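You operate a simulated robot arm through the tools that you are given. There is no shell and no other tool.

You are at the controls of a simulated robot arm. One attempt, no reset.

Task
Leak-test the red finished cap at 20 kPa, then put it back.
Fine: open the blue valve before lifting the lid; leave the lid on the bench and the knob at 20.

The check looks at the end state, three seconds after you hand in, the way a careful person would. Anything else that was tipped, shoved, dropped, spilled or broken makes it a failure. A push-on lid holds only when it is set on centred and level and pressed home; a screw cap is set on level and turned clockwise until tight.

Robot
A 7-joint arm with a two-finger parallel gripper, fixed in place. Base frame: the origin is at the foot of the arm, x ahead of it, y to its left, z up; the work surface is at about z = 0.86. Lengths are in m, angles in degrees, forces in N, time in s.
With the tool pointing down near the work surface it reaches from about 0.3 to 0.7 m from the base axis. Its first joint turns from -66.0 to 66.0 degrees. Payload 1.57 kg.
Tool frame: the origin (TCP) lies between the finger pads and is the grasp point; the fingertips stand 0.03 m ahead of it; z points along the fingers, y is the line along which they close. Largest opening 0.11 m; finger width 0.024, thickness 0.012; the body of the gripper, 0.048 by 0.112 m, starts 0.078 m behind the TCP.
Orientation is told as [roll, pitch, yaw] about the base's x, y, z axes, in that order, counted from this pose: with the fingers straight down and closing along the base's y, the tool's x points along the base's -x, its y along +y and its z along -z.

Tools
- The arm moves only by the tool send_rows. Its argument "series" is a list of rows, each an object (a shift or turn left out is 0, a gripper value left out holds the last) with "travel": the shift along the base's x, y, z in units of 25 mm (1.0 is 25 mm), a list of three; "rot": the turn, a rotation vector about the base's x, y, z in units of 8 degrees (1.0 is 8 degrees), a list of three; "gripper": the closure, from 0 (fully open) to 1 (shut). In form: [{"travel": [x, y, z], "rot": [wx, wy, wz], "gripper": gripper}, ...]. A call has 1 to 20 rows; each row shifts and turns the commanded pose from where the row before left it. A call with a number of a shift or a turn outside -1 to 1 is refused whole. A row lasts 0.2 s, in which the tool goes at most 0.05 m and 8.6 degrees; a call with a longer step from one row to the next is refused whole, and so is a gripper value outside its range. A pose out of reach is approached as far as the arm can. The call stops where the force on the tool passes 40 N (or 10 N more than at its start, if that is more) or the arm is blocked; 0.2 s more then pass. Each finger travels about 0.108 m/s and halts on what it meets, pressing with about 38 N; the grip force reading is that of the motor and also rises with nothing between the fingers. The clock runs only during rows and for 0.2 s after the last one: add rows that do not move to give the fingers time. It gives the time, the measured TCP pose, the force on the tool (base axes), the opening and the grip force at its end, in the units of the frame above (readings bear some noise), with the torque about the TCP (base axes, N m) and any sound that the robot's microphone picked up.
- Cameras (640 x 400 px; columns grow to the right, rows downward): "scene" is fixed at [0.1598, -0.3873, 1.4061]; the picture's right is [0.82, -0.57, 0.00], its down [-0.31, -0.45, -0.84] and it looks along [0.48, 0.69, -0.55] (base axes); focal length 297 px, centre (320, 200). "wrist" rides on the gripper at [0.07, 0.016, -0.141] in the tool frame; the picture's right is [-0.23, 0.97, 0.00], its down [-0.86, -0.20, -0.48] and it looks along [-0.47, -0.11, 0.88] (tool axes); focal length 222 px, centre (320, 200). There is no depth. A picture from a camera that has moved, and an enlarged one, comes with that camera's place and axes in the base frame and with its lens.
- camera(camera): a new picture of that camera. No time passes.
- zoom(camera, box): a new picture of the part [left, top, right, bottom] of that camera's present view, enlarged. No time passes.
- finish_job(): hands the job in; it is judged then, once.

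Places have to be worked out from the pictures, the camera data and where the tool is seen. Open the gripper and draw the arm clear of the work before you hand the job in, unless the task says otherwise.

The tools are called after "Request:" by a JSON object that holds its "method" and its "body". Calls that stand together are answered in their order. send_rows: Moves the arm, as the interface text tells. Its arguments: {"type":"object","properties":{"series":{"type":"array"}},"required":["series"]} The other tools are called the same way: camera (camera) takes a picture; zoom (camera, box) takes an enlarged picture of a part of a camera's view; finish_job () hands the job in.

At the start:

```text
clock: 0.0
position: [0.4368, 0.0364, 1.2486]
ee_rot: [0.0, 0.0, -0.1]
contact_force: [-0.6, -0.5, 0.0]
ft_torque: [-0.01, -0.02, -0.01]
opening: 0.1101
gripper_force: 0.1
```

scene: 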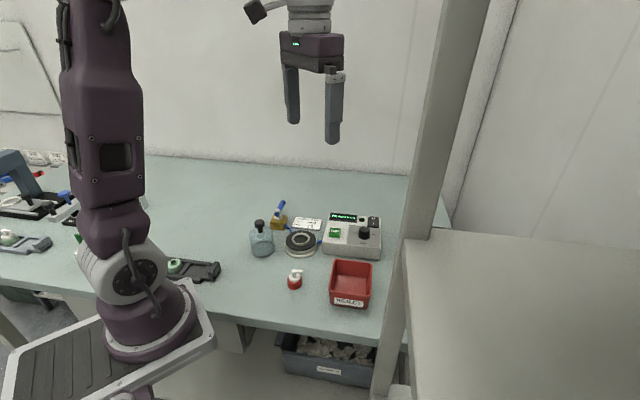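
wrist: 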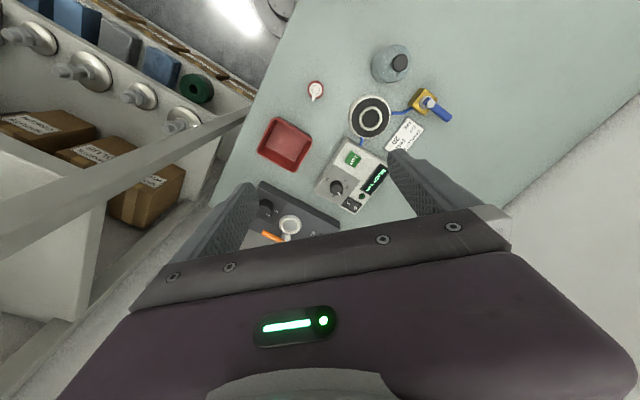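

I'll start by looking closely at the bench through both cameras to identify the parts.

Request:
{"method": "zoom", "body": {"camera": "scene", "box": [230, 185, 400, 320]}}

Request:
{"method": "zoom", "body": {"camera": "wrist", "box": [240, 40, 460, 250]}}

Request:
{"method": "zoom", "body": {"camera": "scene", "box": [0, 150, 230, 300]}}

```text
2.96 times, centred on (315, 252) of scene
camera zoom: at [0.1598, -0.3873, 1.4061], right [0.82, -0.57, 0.0], down [-0.31, -0.45, -0.84], along [0.48, 0.69, -0.55], focal length 881 px, centre (335, 44)
```

zoom: 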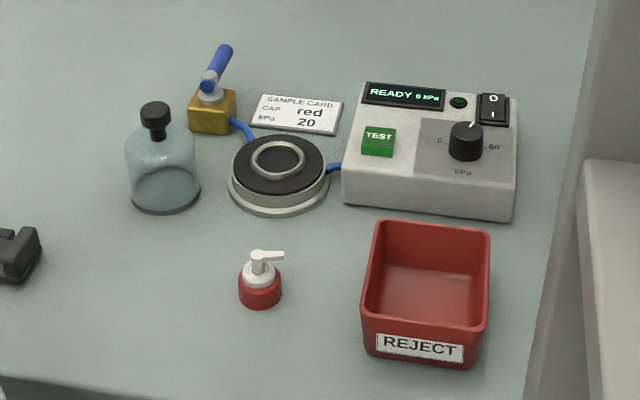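

```text
1.90 times, centred on (350, 145) of wrist
camera zoom: at [0.3679, 0.052, 1.3898], right [0.23, 0.97, 0.0], down [0.85, -0.2, 0.48], along [0.47, -0.11, -0.88], focal length 423 px, centre (263, 305)
```

zoom: 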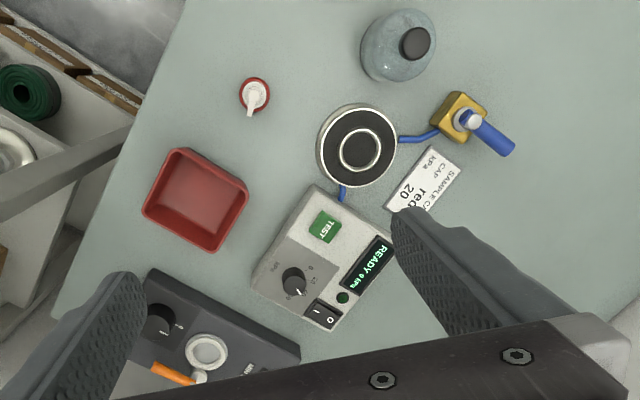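

```text
2.67 times, centred on (115, 225) of scene
camera zoom: at [0.1598, -0.3873, 1.4061], right [0.82, -0.57, 0.0], down [-0.31, -0.45, -0.84], along [0.48, 0.69, -0.55], focal length 793 px, centre (867, 133)
```

zoom: 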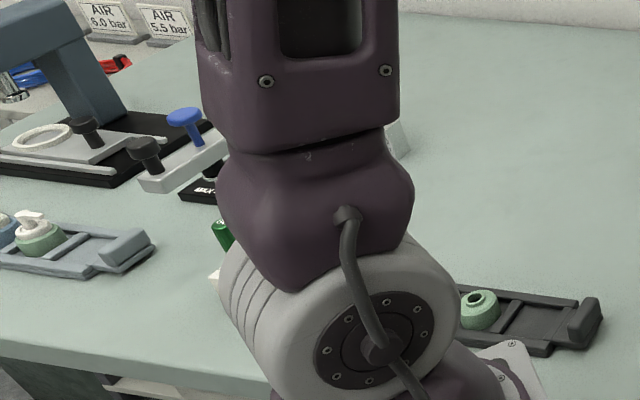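

The red pump cap is near (0.38, 0.035), the seat near (0.466, 0.14), the bell with the black knob near (0.375, 0.183), the valve near (0.456, 0.25) and the tester near (0.59, 0.08). I'll move the wrist camera lower, over the valve side, for a closer look.

Request:
{"method": "send_rows", "body": {"series": [{"travel": [-0.245, 0.823, -0.857]}, {"travel": [-0.245, 0.823, -0.857]}, {"travel": [-0.245, 0.823, -0.857]}, {"travel": [-0.245, 0.823, -0.857]}, {"travel": [-0.245, 0.823, -0.857]}, {"travel": [-0.245, 0.823, -0.857]}, {}]}}

Request:
{"method": "camera", "body": {"camera": "wrist"}}

Request:
{"method": "zoom", "body": {"camera": "wrist", "box": [200, 20, 440, 220]}}

Request:
{"method": "zoom", "body": {"camera": "scene", "box": [240, 190, 340, 270]}}

Request:
{"method": "zoom", "body": {"camera": "scene", "box": [310, 200, 400, 270]}}

```text
clock: 1.6
position: [0.4007, 0.1598, 1.1202]
ee_rot: [0.0, -0.1, -0.1]
contact_force: [-0.2, 0.0, 0.1]
ft_torque: [0.02, -0.03, 0.04]
opening: 0.1099
gripper_force: 0.0
```

```text
taken
camera wrist: at [0.3315, 0.1758, 1.2603], right [0.23, 0.97, 0.0], down [0.85, -0.2, 0.48], along [0.47, -0.11, -0.88], focal length 222 px, centre (320, 200)
```

wrist: 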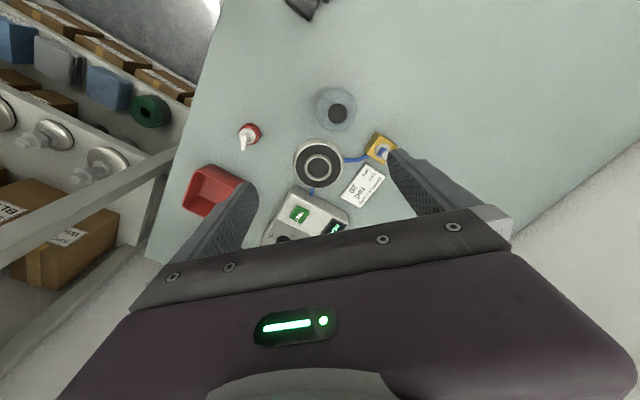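

```text
2.00 times, centred on (320, 120) of wrist
camera zoom: at [0.3315, 0.1758, 1.2603], right [0.23, 0.97, 0.0], down [0.85, -0.2, 0.48], along [0.47, -0.11, -0.88], focal length 444 px, centre (320, 360)
```

zoom: 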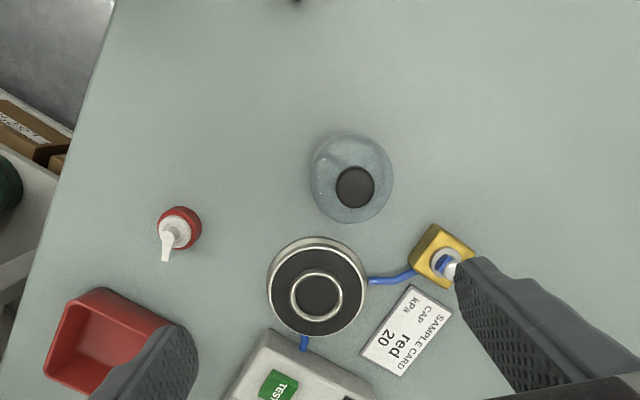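

```text
5.00 times, centred on (290, 230) of scene
camera zoom: at [0.1598, -0.3872, 1.4061], right [0.82, -0.57, 0.0], down [-0.31, -0.45, -0.84], along [0.48, 0.69, -0.55], focal length 1486 px, centre (470, 50)
```

zoom: 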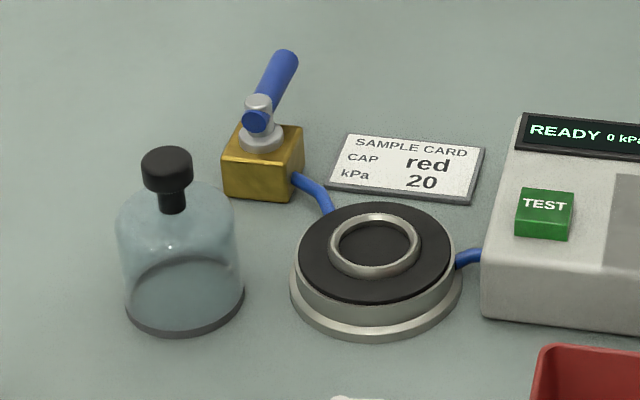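

```text
5.71 times, centred on (355, 235) of scene
camera zoom: at [0.1598, -0.3872, 1.4061], right [0.82, -0.57, 0.0], down [-0.31, -0.45, -0.84], along [0.48, 0.69, -0.55], focal length 1698 px, centre (120, 0)
```

zoom: 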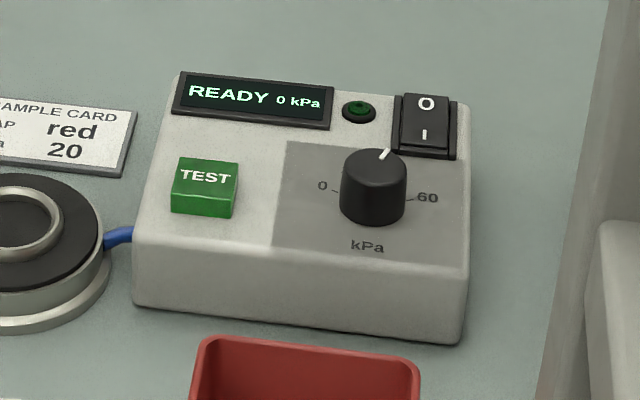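

I'll zoom harder on the valve, the knob dial, the cap and the bell from the fixed camera, since those pictures stay sharp.

Request:
{"method": "zoom", "body": {"camera": "scene", "box": [264, 194, 304, 219]}}

Request:
{"method": "zoom", "body": {"camera": "scene", "box": [344, 208, 392, 238]}}

Request:
{"method": "zoom", "body": {"camera": "scene", "box": [272, 262, 320, 292]}}

Request:
{"method": "zoom", "body": {"camera": "wrist", "box": [230, 115, 270, 155]}}

Request:
{"method": "zoom", "body": {"camera": "wrist", "box": [280, 80, 400, 200]}}

```text
16.00 times, centred on (284, 206) of scene
camera zoom: at [0.1598, -0.3872, 1.4061], right [0.82, -0.57, 0.0], down [-0.31, -0.45, -0.84], along [0.48, 0.69, -0.55], focal length 4755 px, centre (896, 96)
```

zoom: 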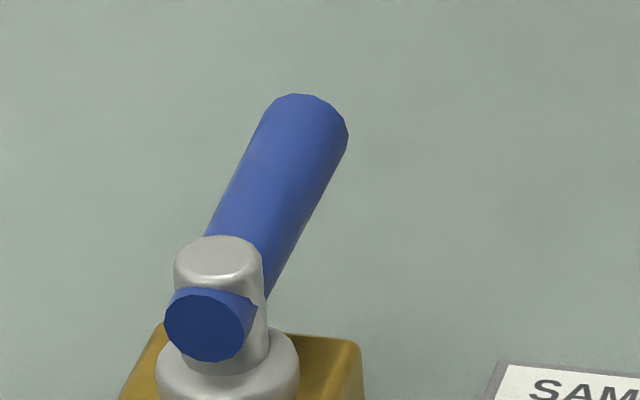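

```text
13.33 times, centred on (368, 223) of scene
camera zoom: at [0.1598, -0.3872, 1.4061], right [0.82, -0.57, 0.0], down [-0.31, -0.45, -0.84], along [0.48, 0.69, -0.55], focal length 3963 px, centre (-320, -107)
```

zoom: 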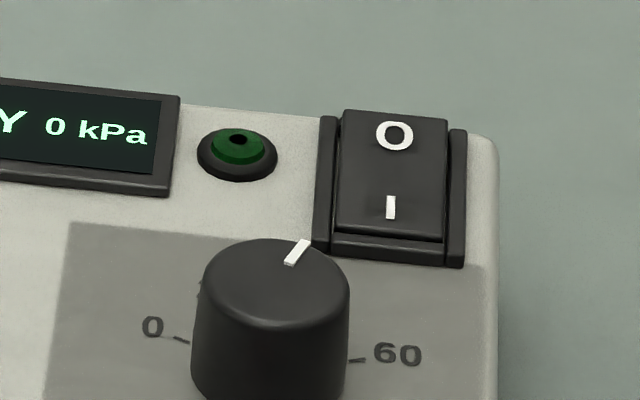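

```text
13.33 times, centred on (296, 277) of scene
camera zoom: at [0.1598, -0.3872, 1.4061], right [0.82, -0.57, 0.0], down [-0.31, -0.45, -0.84], along [0.48, 0.69, -0.55], focal length 3963 px, centre (640, -827)
```

zoom: 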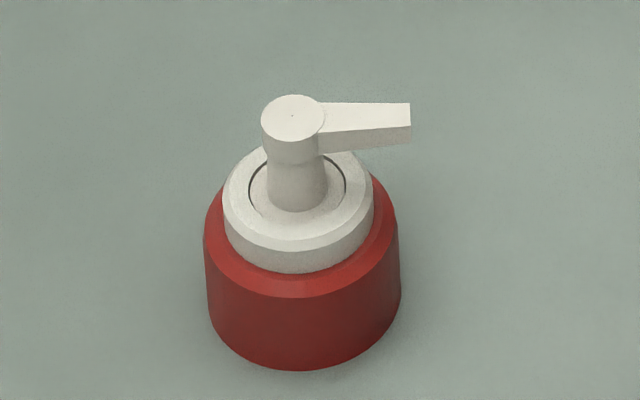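

```text
10.00 times, centred on (250, 135) of wrist
camera zoom: at [0.3315, 0.1758, 1.2603], right [0.23, 0.97, 0.0], down [0.85, -0.2, 0.48], along [0.47, -0.11, -0.88], focal length 2221 px, centre (1020, 850)
```

zoom: 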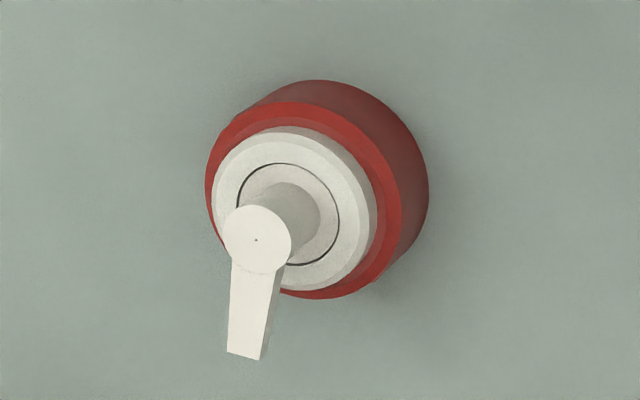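

```text
3.33 times, centred on (340, 140) of wrist
camera zoom: at [0.3315, 0.1758, 1.2603], right [0.23, 0.97, 0.0], down [0.85, -0.2, 0.48], along [0.47, -0.11, -0.88], focal length 740 px, centre (253, 400)
```

zoom: 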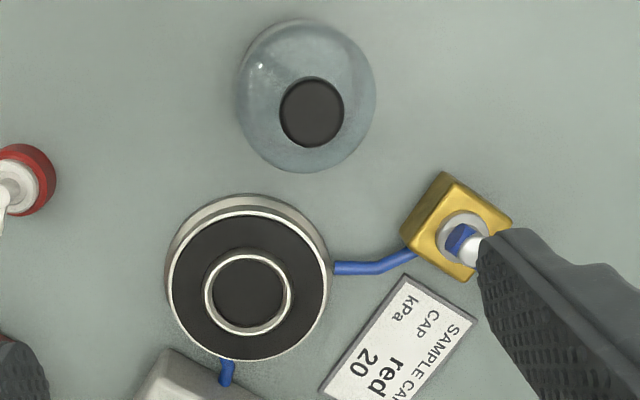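

The bell is open at the bottom with a dark rim, and the valve lever stands across the hose direction. I'll move the wrist camera over the tester to read the dial from above.

Request:
{"method": "send_rows", "body": {"series": [{"travel": [0.88, -0.8, -0.48]}, {"travel": [0.88, -0.8, -0.48]}, {"travel": [0.88, -0.8, -0.48]}, {"travel": [0.88, -0.8, -0.48]}, {"travel": [0.88, -0.8, -0.48]}, {}]}}

Request:
{"method": "camera", "body": {"camera": "wrist"}}

Request:
{"method": "zoom", "body": {"camera": "wrist", "box": [240, 80, 400, 180]}}

```text
clock: 3.0
position: [0.5113, 0.0612, 1.0605]
ee_rot: [0.0, -0.1, -0.1]
contact_force: [0.6, -0.3, 0.2]
ft_torque: [-0.02, 0.0, -0.01]
opening: 0.1101
gripper_force: 0.2
```

```text
taken
camera wrist: at [0.4418, 0.0759, 1.201], right [0.23, 0.97, 0.0], down [0.85, -0.2, 0.48], along [0.47, -0.11, -0.88], focal length 222 px, centre (320, 200)
```

wrist: 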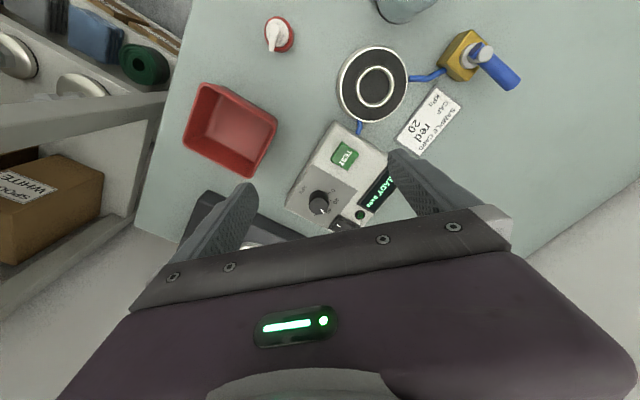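

```text
4.00 times, centred on (320, 130) of wrist
camera zoom: at [0.4418, 0.0759, 1.201], right [0.23, 0.97, 0.0], down [0.85, -0.2, 0.48], along [0.47, -0.11, -0.88], focal length 888 px, centre (320, 480)
```

zoom: 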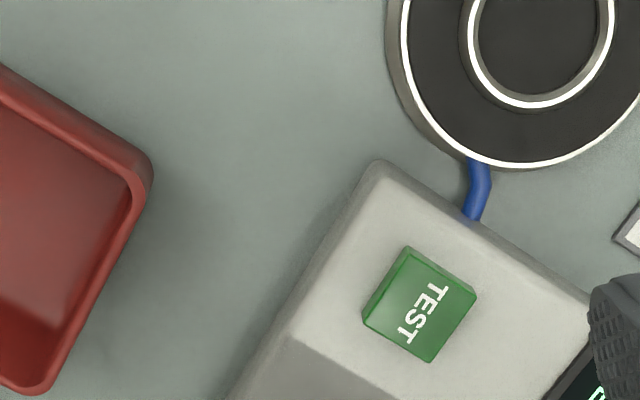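

Request:
{"method": "zoom", "body": {"camera": "wrist", "box": [280, 155, 400, 235]}}

Request:
{"method": "zoom", "body": {"camera": "wrist", "box": [420, 10, 540, 110]}}

```text
5.00 times, centred on (340, 195) of wrist
camera zoom: at [0.4418, 0.0759, 1.201], right [0.23, 0.97, 0.0], down [0.85, -0.2, 0.48], along [0.47, -0.11, -0.88], focal length 1111 px, centre (220, 225)
```

zoom: 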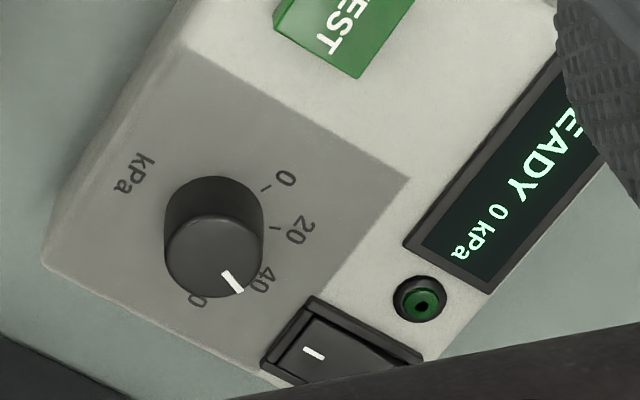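

```text
4.00 times, centred on (480, 60) of wrist
camera zoom: at [0.4418, 0.0759, 1.201], right [0.23, 0.97, 0.0], down [0.85, -0.2, 0.48], along [0.47, -0.11, -0.88], focal length 888 px, centre (-320, 760)
```

zoom: 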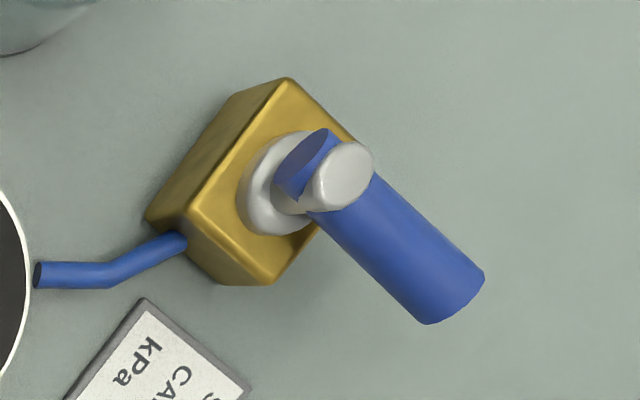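

The dial reads 0, 20, 40, 60 over about 135°, and the pointer is near 40, so it needs roughly 45° counter-clockwise. I put the knob at (0.597, 0.038) with its top at z≈0.924, so I'll go above it with the fingers half open and check.

Request:
{"method": "send_rows", "body": {"series": [{"travel": [0.857, -0.232, -0.6], "gripper": 0.5}, {"travel": [0.857, -0.232, -0.6]}, {"travel": [0.857, -0.232, -0.6]}, {"travel": [0.857, -0.232, -0.6]}, {}, {}]}}

Request:
{"method": "camera", "body": {"camera": "wrist"}}

Request:
{"method": "zoom", "body": {"camera": "wrist", "box": [260, 110, 380, 210]}}

Request:
{"method": "zoom", "body": {"camera": "scene", "box": [300, 150, 420, 270]}}

```text
clock: 4.4
position: [0.5968, 0.0376, 1.0006]
ee_rot: [0.0, -0.1, -0.1]
contact_force: [0.0, -0.6, 0.7]
ft_torque: [0.0, 0.02, -0.03]
opening: 0.0551
gripper_force: 0.0
```

```text
taken
camera wrist: at [0.5266, 0.0526, 1.1412], right [0.23, 0.97, 0.0], down [0.85, -0.2, 0.48], along [0.47, -0.11, -0.88], focal length 222 px, centre (320, 200)
```

wrist: 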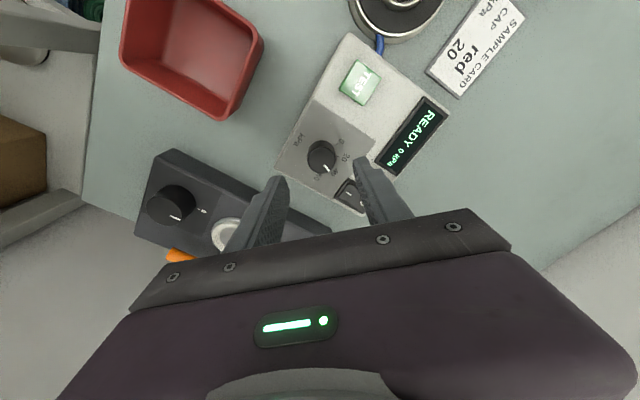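

```text
4.00 times, centred on (320, 160) of wrist
camera zoom: at [0.5266, 0.0526, 1.1412], right [0.23, 0.97, 0.0], down [0.85, -0.2, 0.48], along [0.47, -0.11, -0.88], focal length 888 px, centre (320, 360)
```

zoom: 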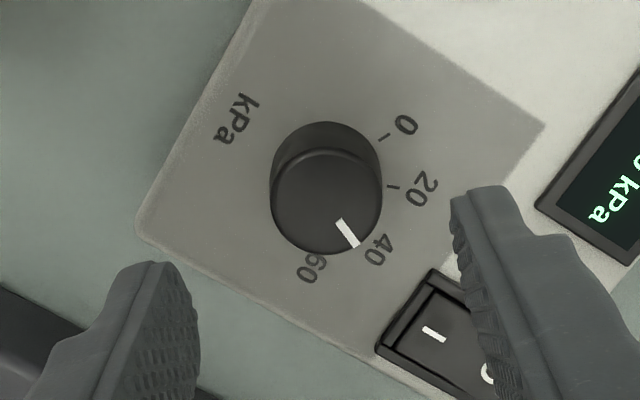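

```text
3.33 times, centred on (360, 210) of scene
camera zoom: at [0.1598, -0.3873, 1.4061], right [0.82, -0.57, 0.0], down [-0.31, -0.45, -0.84], along [0.48, 0.69, -0.55], focal length 991 px, centre (187, 167)
```

zoom: 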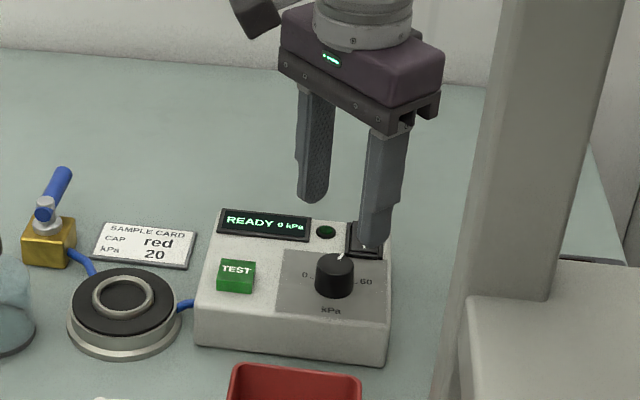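

The knob sits under the TCP as calculated and the pointer is at about 41, so a turn of about +47° is needed. I'll descend around the knob.

Request:
{"method": "send_rows", "body": {"series": [{"travel": [0.04, 0, -0.6]}, {"travel": [0, 0, -0.6]}, {"travel": [0, 0, -0.6]}, {"travel": [0, 0, -0.55]}, {}]}}

Request:
{"method": "zoom", "body": {"camera": "wrist", "box": [240, 140, 400, 240]}}

Request:
{"method": "zoom", "body": {"camera": "scene", "box": [330, 190, 410, 250]}}

```text
clock: 5.6
position: [0.5965, 0.0361, 0.9417]
ee_rot: [-0.1, 0.0, -0.1]
contact_force: [0.3, 0.1, 0.4]
ft_torque: [0.01, 0.02, 0.04]
opening: 0.0552
gripper_force: 0.1
```

```text
4.00 times, centred on (320, 190) of wrist
camera zoom: at [0.5273, 0.0521, 1.0825], right [0.23, 0.97, 0.0], down [0.85, -0.2, 0.48], along [0.47, -0.11, -0.88], focal length 888 px, centre (320, 240)
```

zoom: 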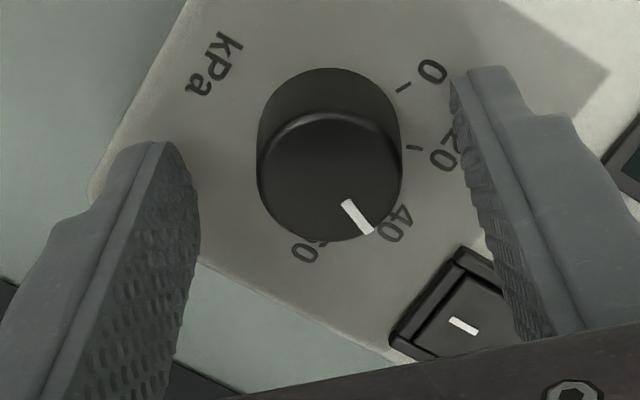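

```text
6.67 times, centred on (370, 220) of scene
camera zoom: at [0.1598, -0.3873, 1.406], right [0.82, -0.57, 0.0], down [-0.31, -0.45, -0.84], along [0.48, 0.69, -0.55], focal length 1981 px, centre (-13, 67)
```

zoom: 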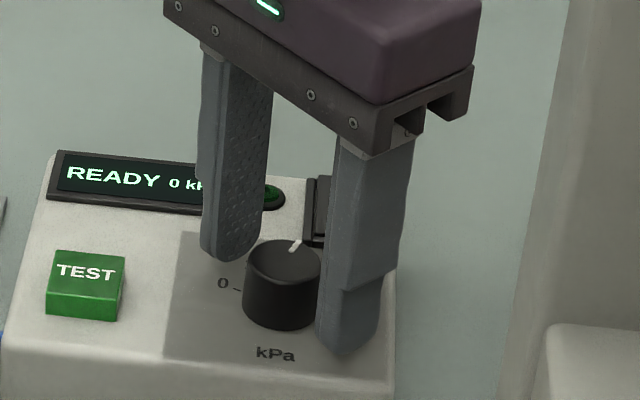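

The fingers straddle the knob, so I'll close on it now.

Request:
{"method": "send_rows", "body": {"series": [{"gripper": 1.0}, {}, {}]}}

Request:
{"method": "zoom", "body": {"camera": "wrist", "box": [240, 140, 400, 240]}}

```text
clock: 6.4
position: [0.5981, 0.0381, 0.9409]
ee_rot: [0.2, -0.1, 0.0]
contact_force: [-0.6, 15.2, -4.0]
ft_torque: [0.1, -0.23, -0.01]
opening: 0.0296
gripper_force: 39.0
```

```text
4.00 times, centred on (320, 190) of wrist
camera zoom: at [0.5272, 0.0535, 1.0825], right [0.23, 0.97, 0.0], down [0.85, -0.2, 0.48], along [0.47, -0.11, -0.88], focal length 888 px, centre (320, 240)
```

zoom: 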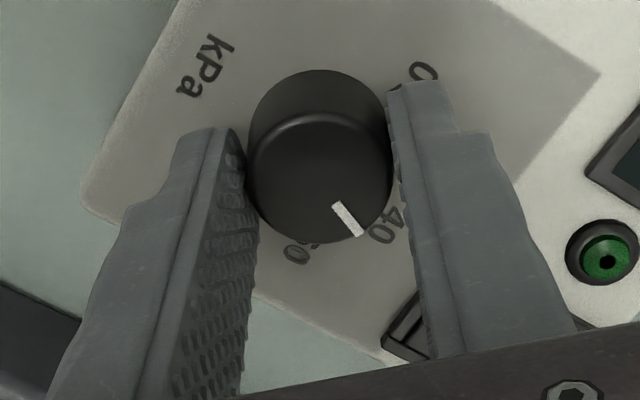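

It's gripped at 0.0296 m with a 15 N side load, so the knob is slightly further toward +y. I'll shift 2 mm to relieve that, then rotate +47°.

Request:
{"method": "send_rows", "body": {"series": [{"travel": [0, 0.08, 0]}, {}, {"rot": [0, 0, 0.98]}, {"rot": [0, 0, 0.98]}, {"rot": [0, 0, 0.98]}, {"rot": [0, 0, 0.98]}, {"rot": [0, 0, 0.98]}, {"rot": [0, 0, 0.98]}, {}, {}]}}

Request:
{"method": "zoom", "body": {"camera": "wrist", "box": [240, 140, 400, 240]}}

Request:
{"method": "zoom", "body": {"camera": "scene", "box": [330, 190, 410, 250]}}

```text
clock: 8.6
position: [0.5971, 0.0379, 0.9422]
ee_rot: [0.1, 0.0, 47.1]
contact_force: [-8.3, 1.5, -4.2]
ft_torque: [-0.1, 0.8, 0.0]
opening: 0.0294
gripper_force: 39.3
```

```text
4.00 times, centred on (320, 190) of wrist
camera zoom: at [0.5377, -0.0024, 1.0826], right [-0.56, 0.83, 0.0], down [0.73, 0.49, 0.48], along [0.4, 0.27, -0.88], focal length 888 px, centre (320, 240)
```

zoom: 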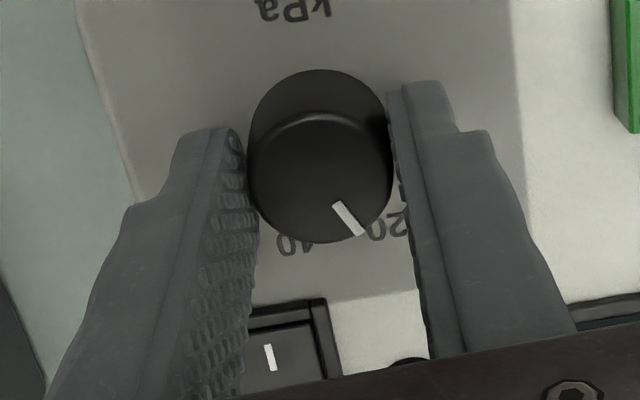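

```text
6.67 times, centred on (370, 220) of scene
camera zoom: at [0.1597, -0.3872, 1.4061], right [0.82, -0.57, 0.0], down [-0.31, -0.45, -0.84], along [0.48, 0.69, -0.55], focal length 1981 px, centre (-13, 67)
```

zoom: 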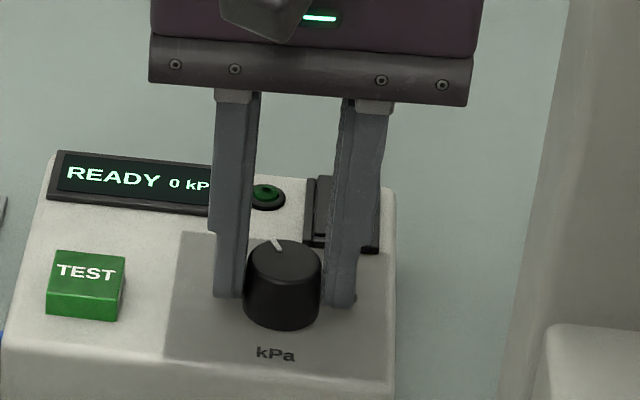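

The knob turned with the grip. I'll release, rise and check the pointer against the 20 tick.

Request:
{"method": "send_rows", "body": {"series": [{"gripper": 0.5}, {}, {"travel": [0, 0, 0.8]}, {"travel": [0, 0, 0.8]}, {"travel": [0, 0, 0.8]}, {}]}}

Request:
{"method": "zoom", "body": {"camera": "wrist", "box": [280, 120, 380, 200]}}

Request:
{"method": "zoom", "body": {"camera": "scene", "box": [340, 205, 396, 240]}}

```text
clock: 10.0
position: [0.5972, 0.0397, 1.0028]
ee_rot: [-0.2, 0.0, 46.9]
contact_force: [-0.3, 0.3, 0.3]
ft_torque: [0.01, 0.03, 0.01]
opening: 0.0551
gripper_force: 0.0
```

```text
5.00 times, centred on (330, 160) of wrist
camera zoom: at [0.538, -0.0011, 1.1428], right [-0.56, 0.83, 0.0], down [0.73, 0.49, 0.48], along [0.4, 0.27, -0.88], focal length 1111 px, centre (270, 400)
```

zoom: 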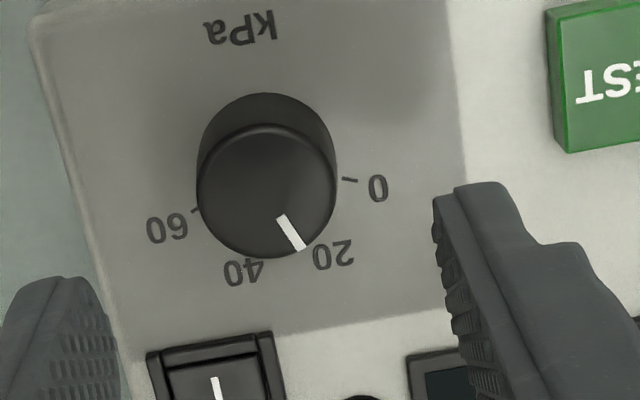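

```text
11.43 times, centred on (368, 222) of scene
camera zoom: at [0.1598, -0.3872, 1.4061], right [0.82, -0.57, 0.0], down [-0.31, -0.45, -0.84], along [0.48, 0.69, -0.55], focal length 3397 px, centre (-229, -57)
```

zoom: 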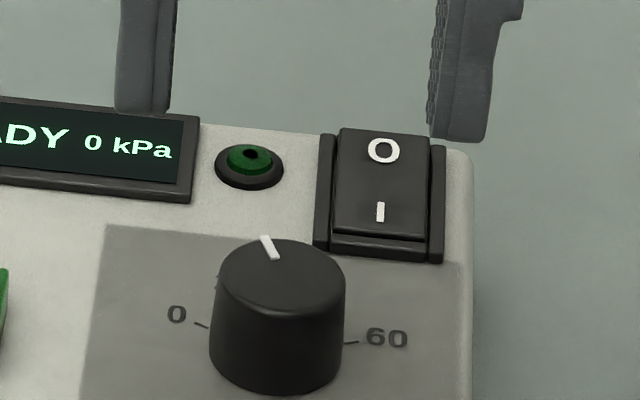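

The pointer is close to 20, possibly a degree or two off. I'll zoom in further to measure it.

Request:
{"method": "zoom", "body": {"camera": "wrist", "box": [306, 130, 356, 180]}}

Request:
{"method": "zoom", "body": {"camera": "scene", "box": [352, 222, 380, 242]}}

```text
8.00 times, centred on (331, 155) of wrist
camera zoom: at [0.538, -0.0011, 1.1428], right [-0.56, 0.83, 0.0], down [0.73, 0.49, 0.48], along [0.4, 0.27, -0.88], focal length 1777 px, centre (232, 560)
```

zoom: 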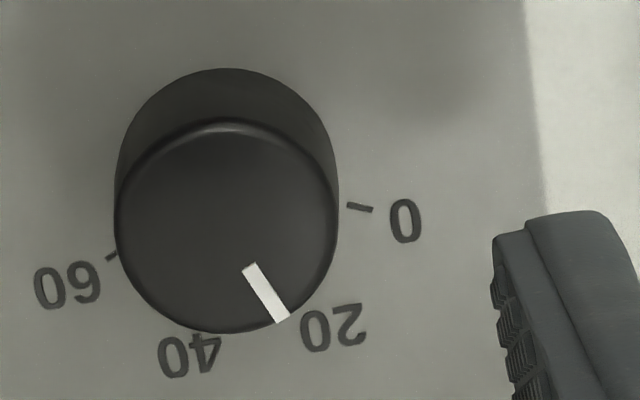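

```text
16.00 times, centred on (366, 232) of scene
camera zoom: at [0.1598, -0.3872, 1.4061], right [0.82, -0.57, 0.0], down [-0.31, -0.45, -0.84], along [0.48, 0.69, -0.55], focal length 4755 px, centre (-416, -312)
```

zoom: 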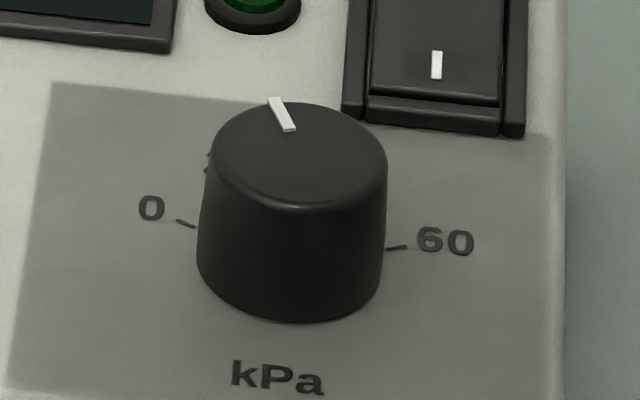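

I measure the pointer at azimuth about 65° against about 67° for the 20 mark, so it reads around 21. I'll regrip and add about 2.4°.

Request:
{"method": "send_rows", "body": {"series": [{"travel": [0, 0, -0.8]}, {"travel": [0, 0, -0.8]}, {"travel": [0, 0, -0.8]}, {}, {"gripper": 1.0}, {}, {}, {"rot": [0, 0, 0.3]}, {}, {"gripper": 0.5}, {}, {"travel": [0, 0, 0.8]}, {"travel": [0, 0, 0.8]}, {"travel": [0, 0, 0.8]}, {}]}}

Request:
{"method": "zoom", "body": {"camera": "wrist", "box": [306, 130, 356, 180]}}

Request:
{"method": "zoom", "body": {"camera": "scene", "box": [352, 222, 380, 242]}}

```text
clock: 13.2
position: [0.5971, 0.0382, 1.0013]
ee_rot: [0.0, -0.1, 49.2]
contact_force: [0.8, 0.4, -0.3]
ft_torque: [-0.02, 0.01, -0.01]
opening: 0.0549
gripper_force: 0.1
```

```text
8.00 times, centred on (331, 155) of wrist
camera zoom: at [0.5397, -0.0046, 1.1425], right [-0.59, 0.81, 0.0], down [0.71, 0.52, 0.48], along [0.39, 0.28, -0.88], focal length 1777 px, centre (232, 560)
```

zoom: 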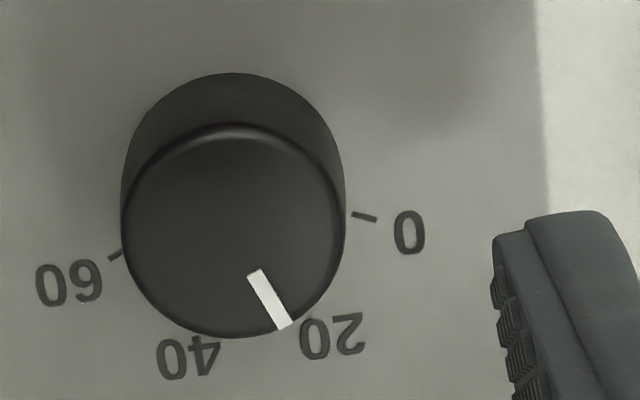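

```text
16.00 times, centred on (366, 232) of scene
camera zoom: at [0.1598, -0.3873, 1.4061], right [0.82, -0.57, 0.0], down [-0.31, -0.45, -0.84], along [0.48, 0.69, -0.55], focal length 4755 px, centre (-416, -312)
```

zoom: 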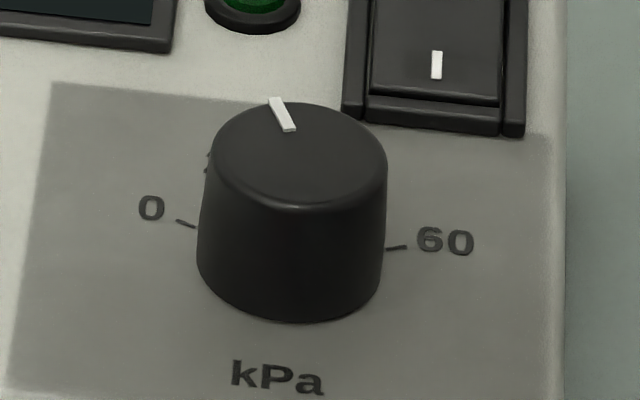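

The scene view shows no change at all, so either the knob has detents or the small turn was lost in compliance. I'll regrip, turn +4° and look while holding.

Request:
{"method": "send_rows", "body": {"series": [{"travel": [0, 0, -0.8]}, {"travel": [0, 0, -0.8]}, {"travel": [0, 0, -0.8]}, {}, {"gripper": 1.0}, {}, {}, {"rot": [0, 0, 0.5]}, {}]}}

Request:
{"method": "zoom", "body": {"camera": "scene", "box": [352, 222, 380, 242]}}

```text
clock: 15.2
position: [0.5969, 0.0389, 0.9405]
ee_rot: [0.1, 0.0, 53.4]
contact_force: [-1.1, 4.3, -12.8]
ft_torque: [-0.27, -0.36, -0.02]
opening: 0.0294
gripper_force: 39.2
```

```text
16.00 times, centred on (366, 232) of scene
camera zoom: at [0.16, -0.3871, 1.4061], right [0.82, -0.57, 0.0], down [-0.31, -0.45, -0.84], along [0.48, 0.69, -0.55], focal length 4755 px, centre (-416, -312)
```

zoom: 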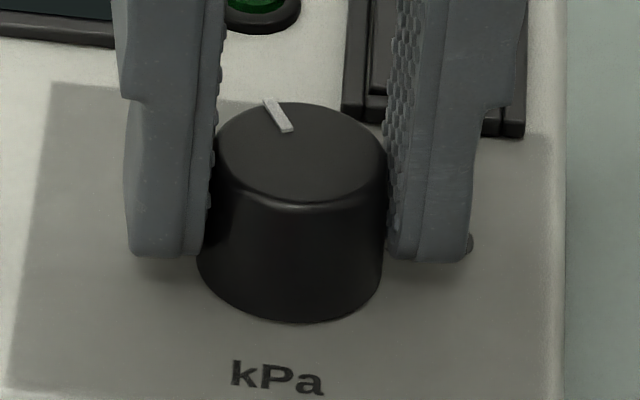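

It turned slightly this time. I'll release and see whether it stays or snaps back.

Request:
{"method": "send_rows", "body": {"series": [{"gripper": 0.5}, {}, {"travel": [0, 0, 0.8]}, {"travel": [0, 0, 0.8]}, {"travel": [0, 0, 0.8]}, {}]}}

Request:
{"method": "zoom", "body": {"camera": "scene", "box": [352, 222, 380, 242]}}

Request:
{"method": "zoom", "body": {"camera": "wrist", "box": [306, 130, 356, 180]}}

```text
clock: 16.6
position: [0.5981, 0.0367, 1.0028]
ee_rot: [0.1, -0.1, 53.3]
contact_force: [-0.1, -0.4, -0.3]
ft_torque: [0.0, -0.01, 0.0]
opening: 0.0547
gripper_force: 0.1
```

```text
16.00 times, centred on (366, 232) of scene
camera zoom: at [0.1598, -0.3873, 1.406], right [0.82, -0.57, 0.0], down [-0.31, -0.45, -0.84], along [0.48, 0.69, -0.55], focal length 4755 px, centre (-416, -312)
```

zoom: 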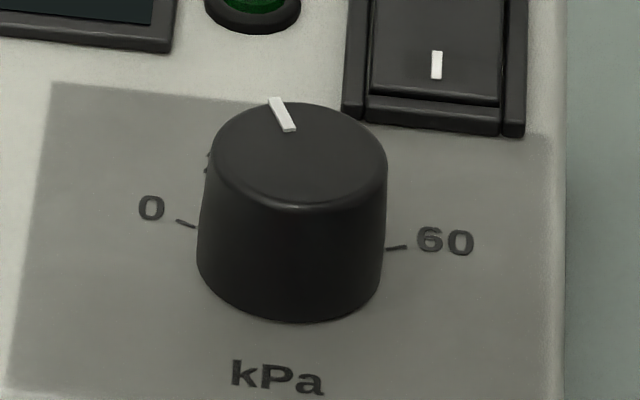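

```text
8.00 times, centred on (331, 155) of wrist
camera zoom: at [0.5425, -0.0093, 1.143], right [-0.65, 0.76, 0.0], down [0.67, 0.57, 0.48], along [0.37, 0.31, -0.88], focal length 1777 px, centre (232, 560)
```

zoom: 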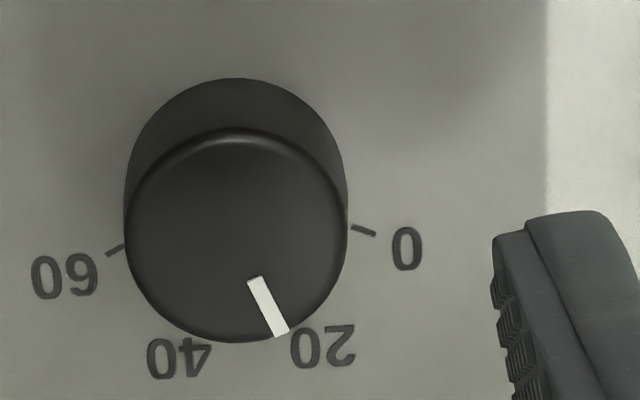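

It snapped back, so the knob has detents and is seated in the 20 detent. Next is the cap: I'll move above it near (0.382, 0.037), yawed to about -33° so the fingers close across the nozzle.

Request:
{"method": "send_rows", "body": {"series": [{"travel": [-0.785, 0, 0.2], "rot": [0, 0, -0.98], "gripper": 0.36}, {"travel": [-0.785, 0, 0.2], "rot": [0, 0, -0.98]}, {"travel": [-0.785, 0, 0.2], "rot": [0, 0, -0.98]}, {"travel": [-0.785, 0, 0.2], "rot": [0, 0, -0.98]}, {"travel": [-0.785, 0, 0.2], "rot": [0, 0, -0.98]}, {"travel": [-0.785, 0, 0], "rot": [0, 0, -0.98]}, {"travel": [-0.785, 0, 0], "rot": [0, 0, -0.98]}, {"travel": [-0.785, 0, 0], "rot": [0, 0, -0.98]}, {"travel": [-0.785, 0, 0], "rot": [0, 0, -0.98]}, {"travel": [-0.785, 0, 0], "rot": [0, 0, -0.98]}, {"travel": [-0.785, 0, 0], "rot": [0, 0, -0.98]}, {}]}}

Request:
{"method": "camera", "body": {"camera": "wrist"}}

Request:
{"method": "zoom", "body": {"camera": "wrist", "box": [280, 120, 360, 180]}}

```text
clock: 19.2
position: [0.38, 0.0384, 1.0274]
ee_rot: [0.0, 0.0, -33.0]
contact_force: [-0.6, -0.2, 0.3]
ft_torque: [0.03, 0.02, 0.03]
opening: 0.0704
gripper_force: 0.1
```

```text
taken
camera wrist: at [0.332, 0.0891, 1.1676], right [0.72, 0.69, 0.0], down [0.61, -0.63, 0.48], along [0.33, -0.35, -0.88], focal length 222 px, centre (320, 200)
```

wrist: 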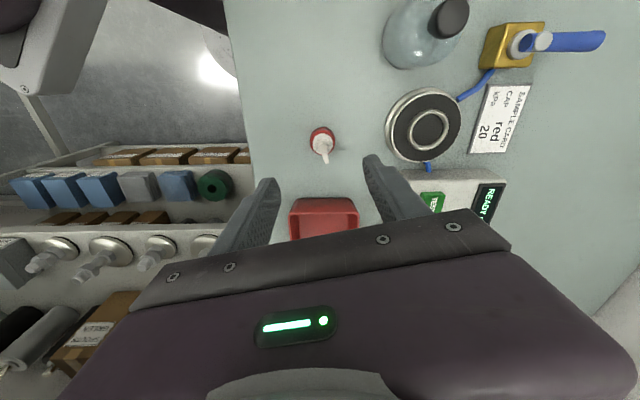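

```text
6.67 times, centred on (320, 150) of wrist
camera zoom: at [0.332, 0.0891, 1.1676], right [0.72, 0.69, 0.0], down [0.61, -0.63, 0.48], along [0.33, -0.35, -0.88], focal length 1481 px, centre (320, 533)
```

zoom: 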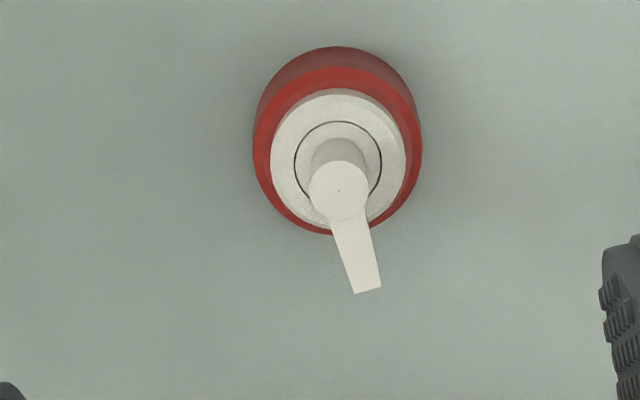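

The cap appears 2–3 mm off the TCP axis along the camera's right, and its collar top is at z≈0.883. I'll correct that offset and descend part way to check again.

Request:
{"method": "send_rows", "body": {"series": [{"travel": [0.084, 0.08, -0.7]}, {"travel": [0, 0, -0.7]}, {"travel": [0, 0, -0.7]}, {"travel": [0, 0, -0.7]}, {}]}}

Request:
{"method": "camera", "body": {"camera": "wrist"}}

Request:
{"method": "zoom", "body": {"camera": "scene", "box": [240, 220, 350, 310]}}

```text
clock: 20.4
position: [0.3834, 0.0397, 0.9576]
ee_rot: [0.0, -0.1, -32.9]
contact_force: [0.3, 0.5, 0.1]
ft_torque: [0.01, 0.02, 0.03]
opening: 0.0704
gripper_force: 0.1
```

```text
taken
camera wrist: at [0.3344, 0.0912, 1.0975], right [0.72, 0.69, 0.0], down [0.61, -0.63, 0.48], along [0.33, -0.35, -0.88], focal length 222 px, centre (320, 200)
```

wrist: 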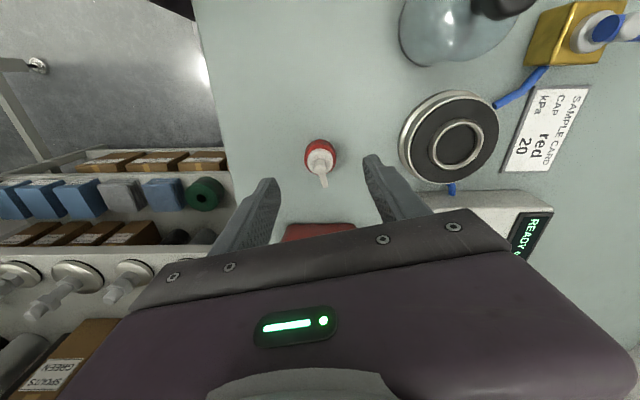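

```text
4.44 times, centred on (295, 265) of scene
camera zoom: at [0.1598, -0.3873, 1.406], right [0.82, -0.57, 0.0], down [-0.31, -0.45, -0.84], along [0.48, 0.69, -0.55], focal length 1321 px, centre (431, -89)
```

zoom: 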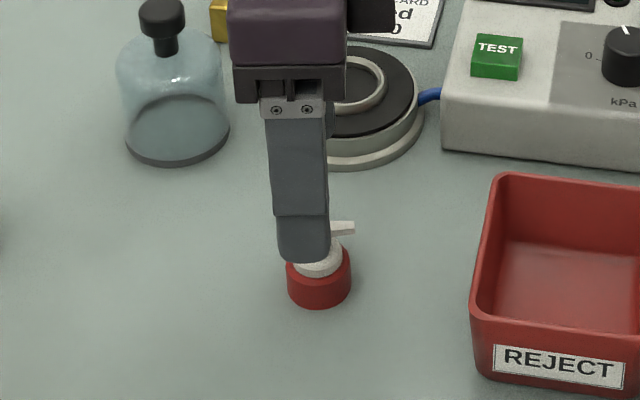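

The scene view hints that the fingers sit a few mm to the left of the cap along the nozzle direction. I'll zoom the wrist view to measure that offset.

Request:
{"method": "zoom", "body": {"camera": "wrist", "box": [280, 130, 360, 190]}}

Request:
{"method": "zoom", "body": {"camera": "scene", "box": [275, 255, 323, 295]}}

```text
6.67 times, centred on (320, 160) of wrist
camera zoom: at [0.3344, 0.0912, 1.0975], right [0.72, 0.69, 0.0], down [0.61, -0.63, 0.48], along [0.33, -0.35, -0.88], focal length 1481 px, centre (320, 467)
```

zoom: 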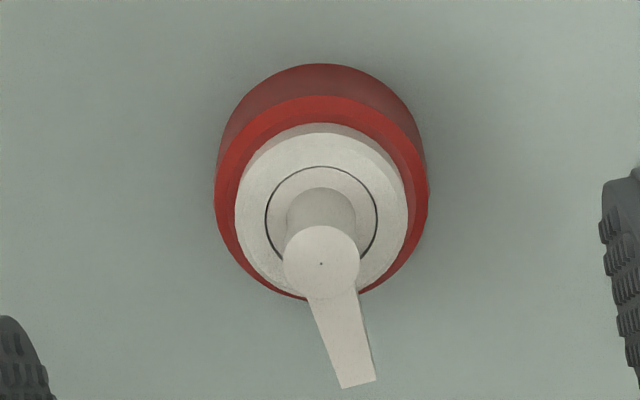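

```text
10.00 times, centred on (299, 275) of scene
camera zoom: at [0.1598, -0.3873, 1.406], right [0.82, -0.57, 0.0], down [-0.31, -0.45, -0.84], along [0.48, 0.69, -0.55], focal length 2972 px, centre (530, -550)
```

zoom: 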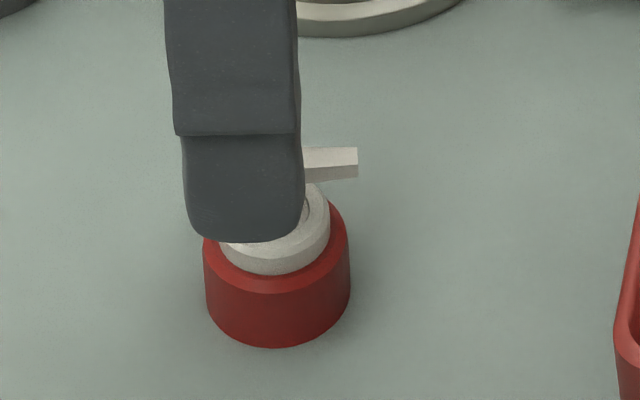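

Both views agree to within about 1–2 mm, so I'll descend so the tips sit about 12 mm above the cap's base, nudge 1 mm along the nozzle, and close on the collar.

Request:
{"method": "send_rows", "body": {"series": [{"travel": [0.03, -0.02, -0.74]}, {"travel": [0, 0, -0.74]}, {"travel": [0, 0, -0.74]}, {}]}}

Request:
{"method": "send_rows", "body": {"series": [{"gripper": 0.6}, {"gripper": 0.66}, {"gripper": 0.75}, {}]}}

Request:
{"method": "zoom", "body": {"camera": "wrist", "box": [240, 130, 400, 240]}}

Request:
{"method": "zoom", "body": {"camera": "scene", "box": [275, 255, 323, 295]}}

```text
clock: 21.4
position: [0.3859, 0.0399, 0.9016]
ee_rot: [0.0, -0.1, -32.9]
contact_force: [-0.1, -0.2, -0.6]
ft_torque: [0.01, 0.0, 0.04]
opening: 0.0704
gripper_force: 0.0
```

```text
clock: 22.4
position: [0.3846, 0.039, 0.9007]
ee_rot: [0.0, 0.0, -33.0]
contact_force: [0.1, 0.0, -0.4]
ft_torque: [0.05, -0.01, 0.03]
opening: 0.0301
gripper_force: 10.2
```

```text
3.64 times, centred on (320, 185) of wrist
camera zoom: at [0.3355, 0.0908, 1.0421], right [0.72, 0.69, 0.0], down [0.61, -0.63, 0.48], along [0.33, -0.35, -0.88], focal length 808 px, centre (320, 254)
```

zoom: 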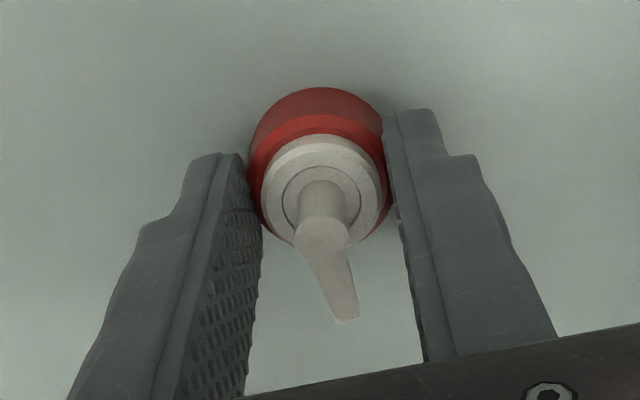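

```text
10.00 times, centred on (299, 275) of scene
camera zoom: at [0.1598, -0.3873, 1.406], right [0.82, -0.57, 0.0], down [-0.31, -0.45, -0.84], along [0.48, 0.69, -0.55], focal length 2972 px, centre (530, -550)
```

zoom: 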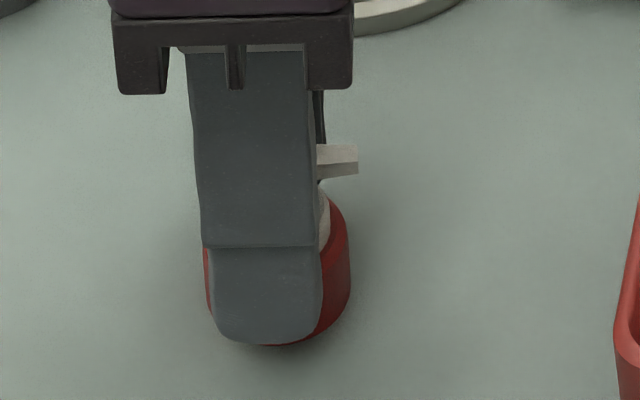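

The cap is held with an opening of 0.030 m. The finger sits about 2 mm off the cap centre along the nozzle direction, which is fine for holding. I'll firm the grip and lift.

Request:
{"method": "send_rows", "body": {"series": [{"gripper": 0.85}, {}, {"travel": [0, 0, 0.6]}, {"travel": [0, 0, 0.8]}, {"travel": [0, 0, 0.8]}, {}]}}

Request:
{"method": "zoom", "body": {"camera": "scene", "box": [265, 220, 335, 290]}}

Request:
{"method": "camera", "body": {"camera": "wrist"}}

```text
clock: 23.8
position: [0.3845, 0.0404, 0.9565]
ee_rot: [0.1, -0.1, -32.8]
contact_force: [0.9, 0.3, 0.2]
ft_torque: [-0.03, 0.01, 0.03]
opening: 0.0302
gripper_force: 9.9
```

```text
5.71 times, centred on (300, 255) of scene
camera zoom: at [0.1598, -0.3873, 1.4061], right [0.82, -0.57, 0.0], down [-0.31, -0.45, -0.84], along [0.48, 0.69, -0.55], focal length 1698 px, centre (434, -114)
```

zoom: 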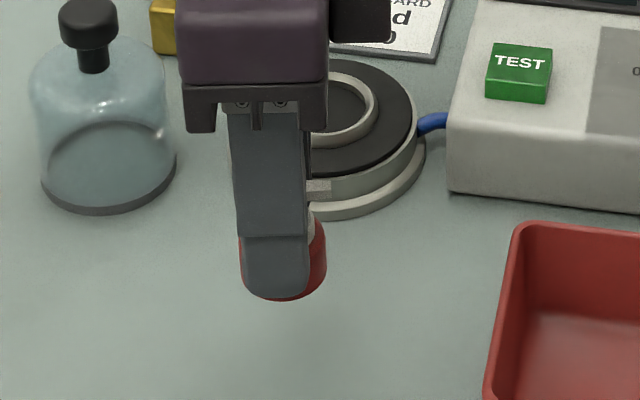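

```text
taken
camera wrist: at [0.3355, 0.0911, 1.0969], right [0.72, 0.69, 0.0], down [0.61, -0.63, 0.48], along [0.33, -0.35, -0.88], focal length 222 px, centre (320, 200)
```

wrist: 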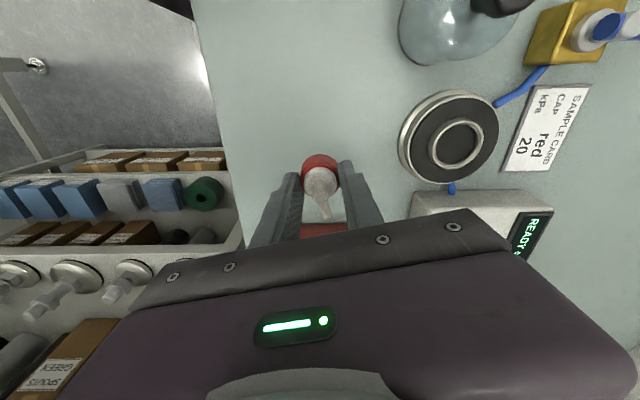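

The cap is lifted and held level. Combining both cameras puts the seat ring at about (0.465, 0.141) with its top at z≈0.884, so I'll carry the cap above it.

Request:
{"method": "send_rows", "body": {"series": [{"travel": [0, 0, 0.8]}, {"travel": [0.643, 0.813, 0]}, {"travel": [0.643, 0.813, 0]}, {"travel": [0.643, 0.813, 0]}, {"travel": [0.643, 0.813, 0]}, {"travel": [0.643, 0.813, 0]}, {}]}}

Request:
{"method": "camera", "body": {"camera": "wrist"}}

Request:
{"method": "zoom", "body": {"camera": "wrist", "box": [250, 110, 390, 210]}}

Request:
{"method": "zoom", "body": {"camera": "scene", "box": [260, 190, 340, 260]}}

```text
clock: 25.4
position: [0.4655, 0.1437, 0.9761]
ee_rot: [-0.1, -0.1, -32.8]
contact_force: [0.2, -0.2, -0.7]
ft_torque: [0.01, 0.04, 0.01]
opening: 0.0303
gripper_force: 10.1
```

```text
taken
camera wrist: at [0.4159, 0.1932, 1.1174], right [0.72, 0.69, 0.0], down [0.61, -0.63, 0.48], along [0.33, -0.35, -0.88], focal length 222 px, centre (320, 200)
```

wrist: 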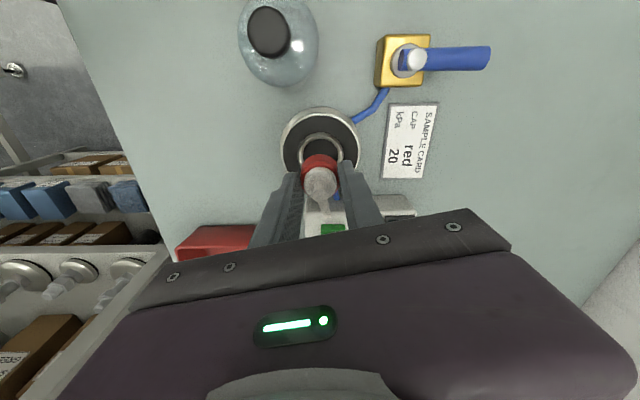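

```text
4.00 times, centred on (320, 160) of wrist
camera zoom: at [0.4159, 0.1932, 1.1174], right [0.72, 0.69, 0.0], down [0.61, -0.63, 0.48], along [0.33, -0.35, -0.88], focal length 888 px, centre (320, 360)
```

zoom: 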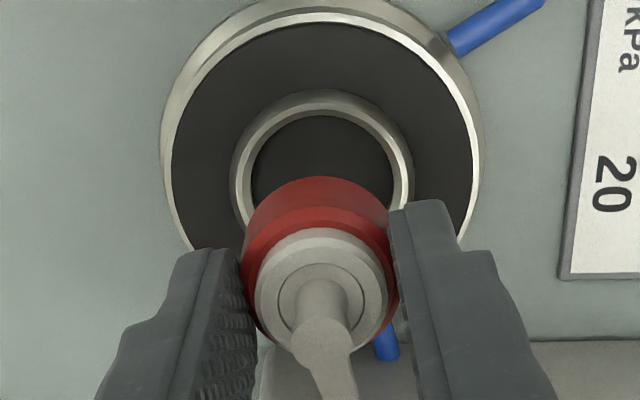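

```text
5.71 times, centred on (300, 225) of scene
camera zoom: at [0.1598, -0.3872, 1.4061], right [0.82, -0.57, 0.0], down [-0.31, -0.45, -0.84], along [0.48, 0.69, -0.55], focal length 1698 px, centre (434, 57)
```

zoom: 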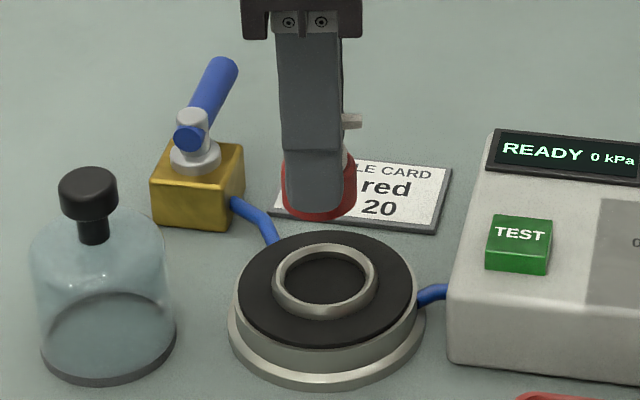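

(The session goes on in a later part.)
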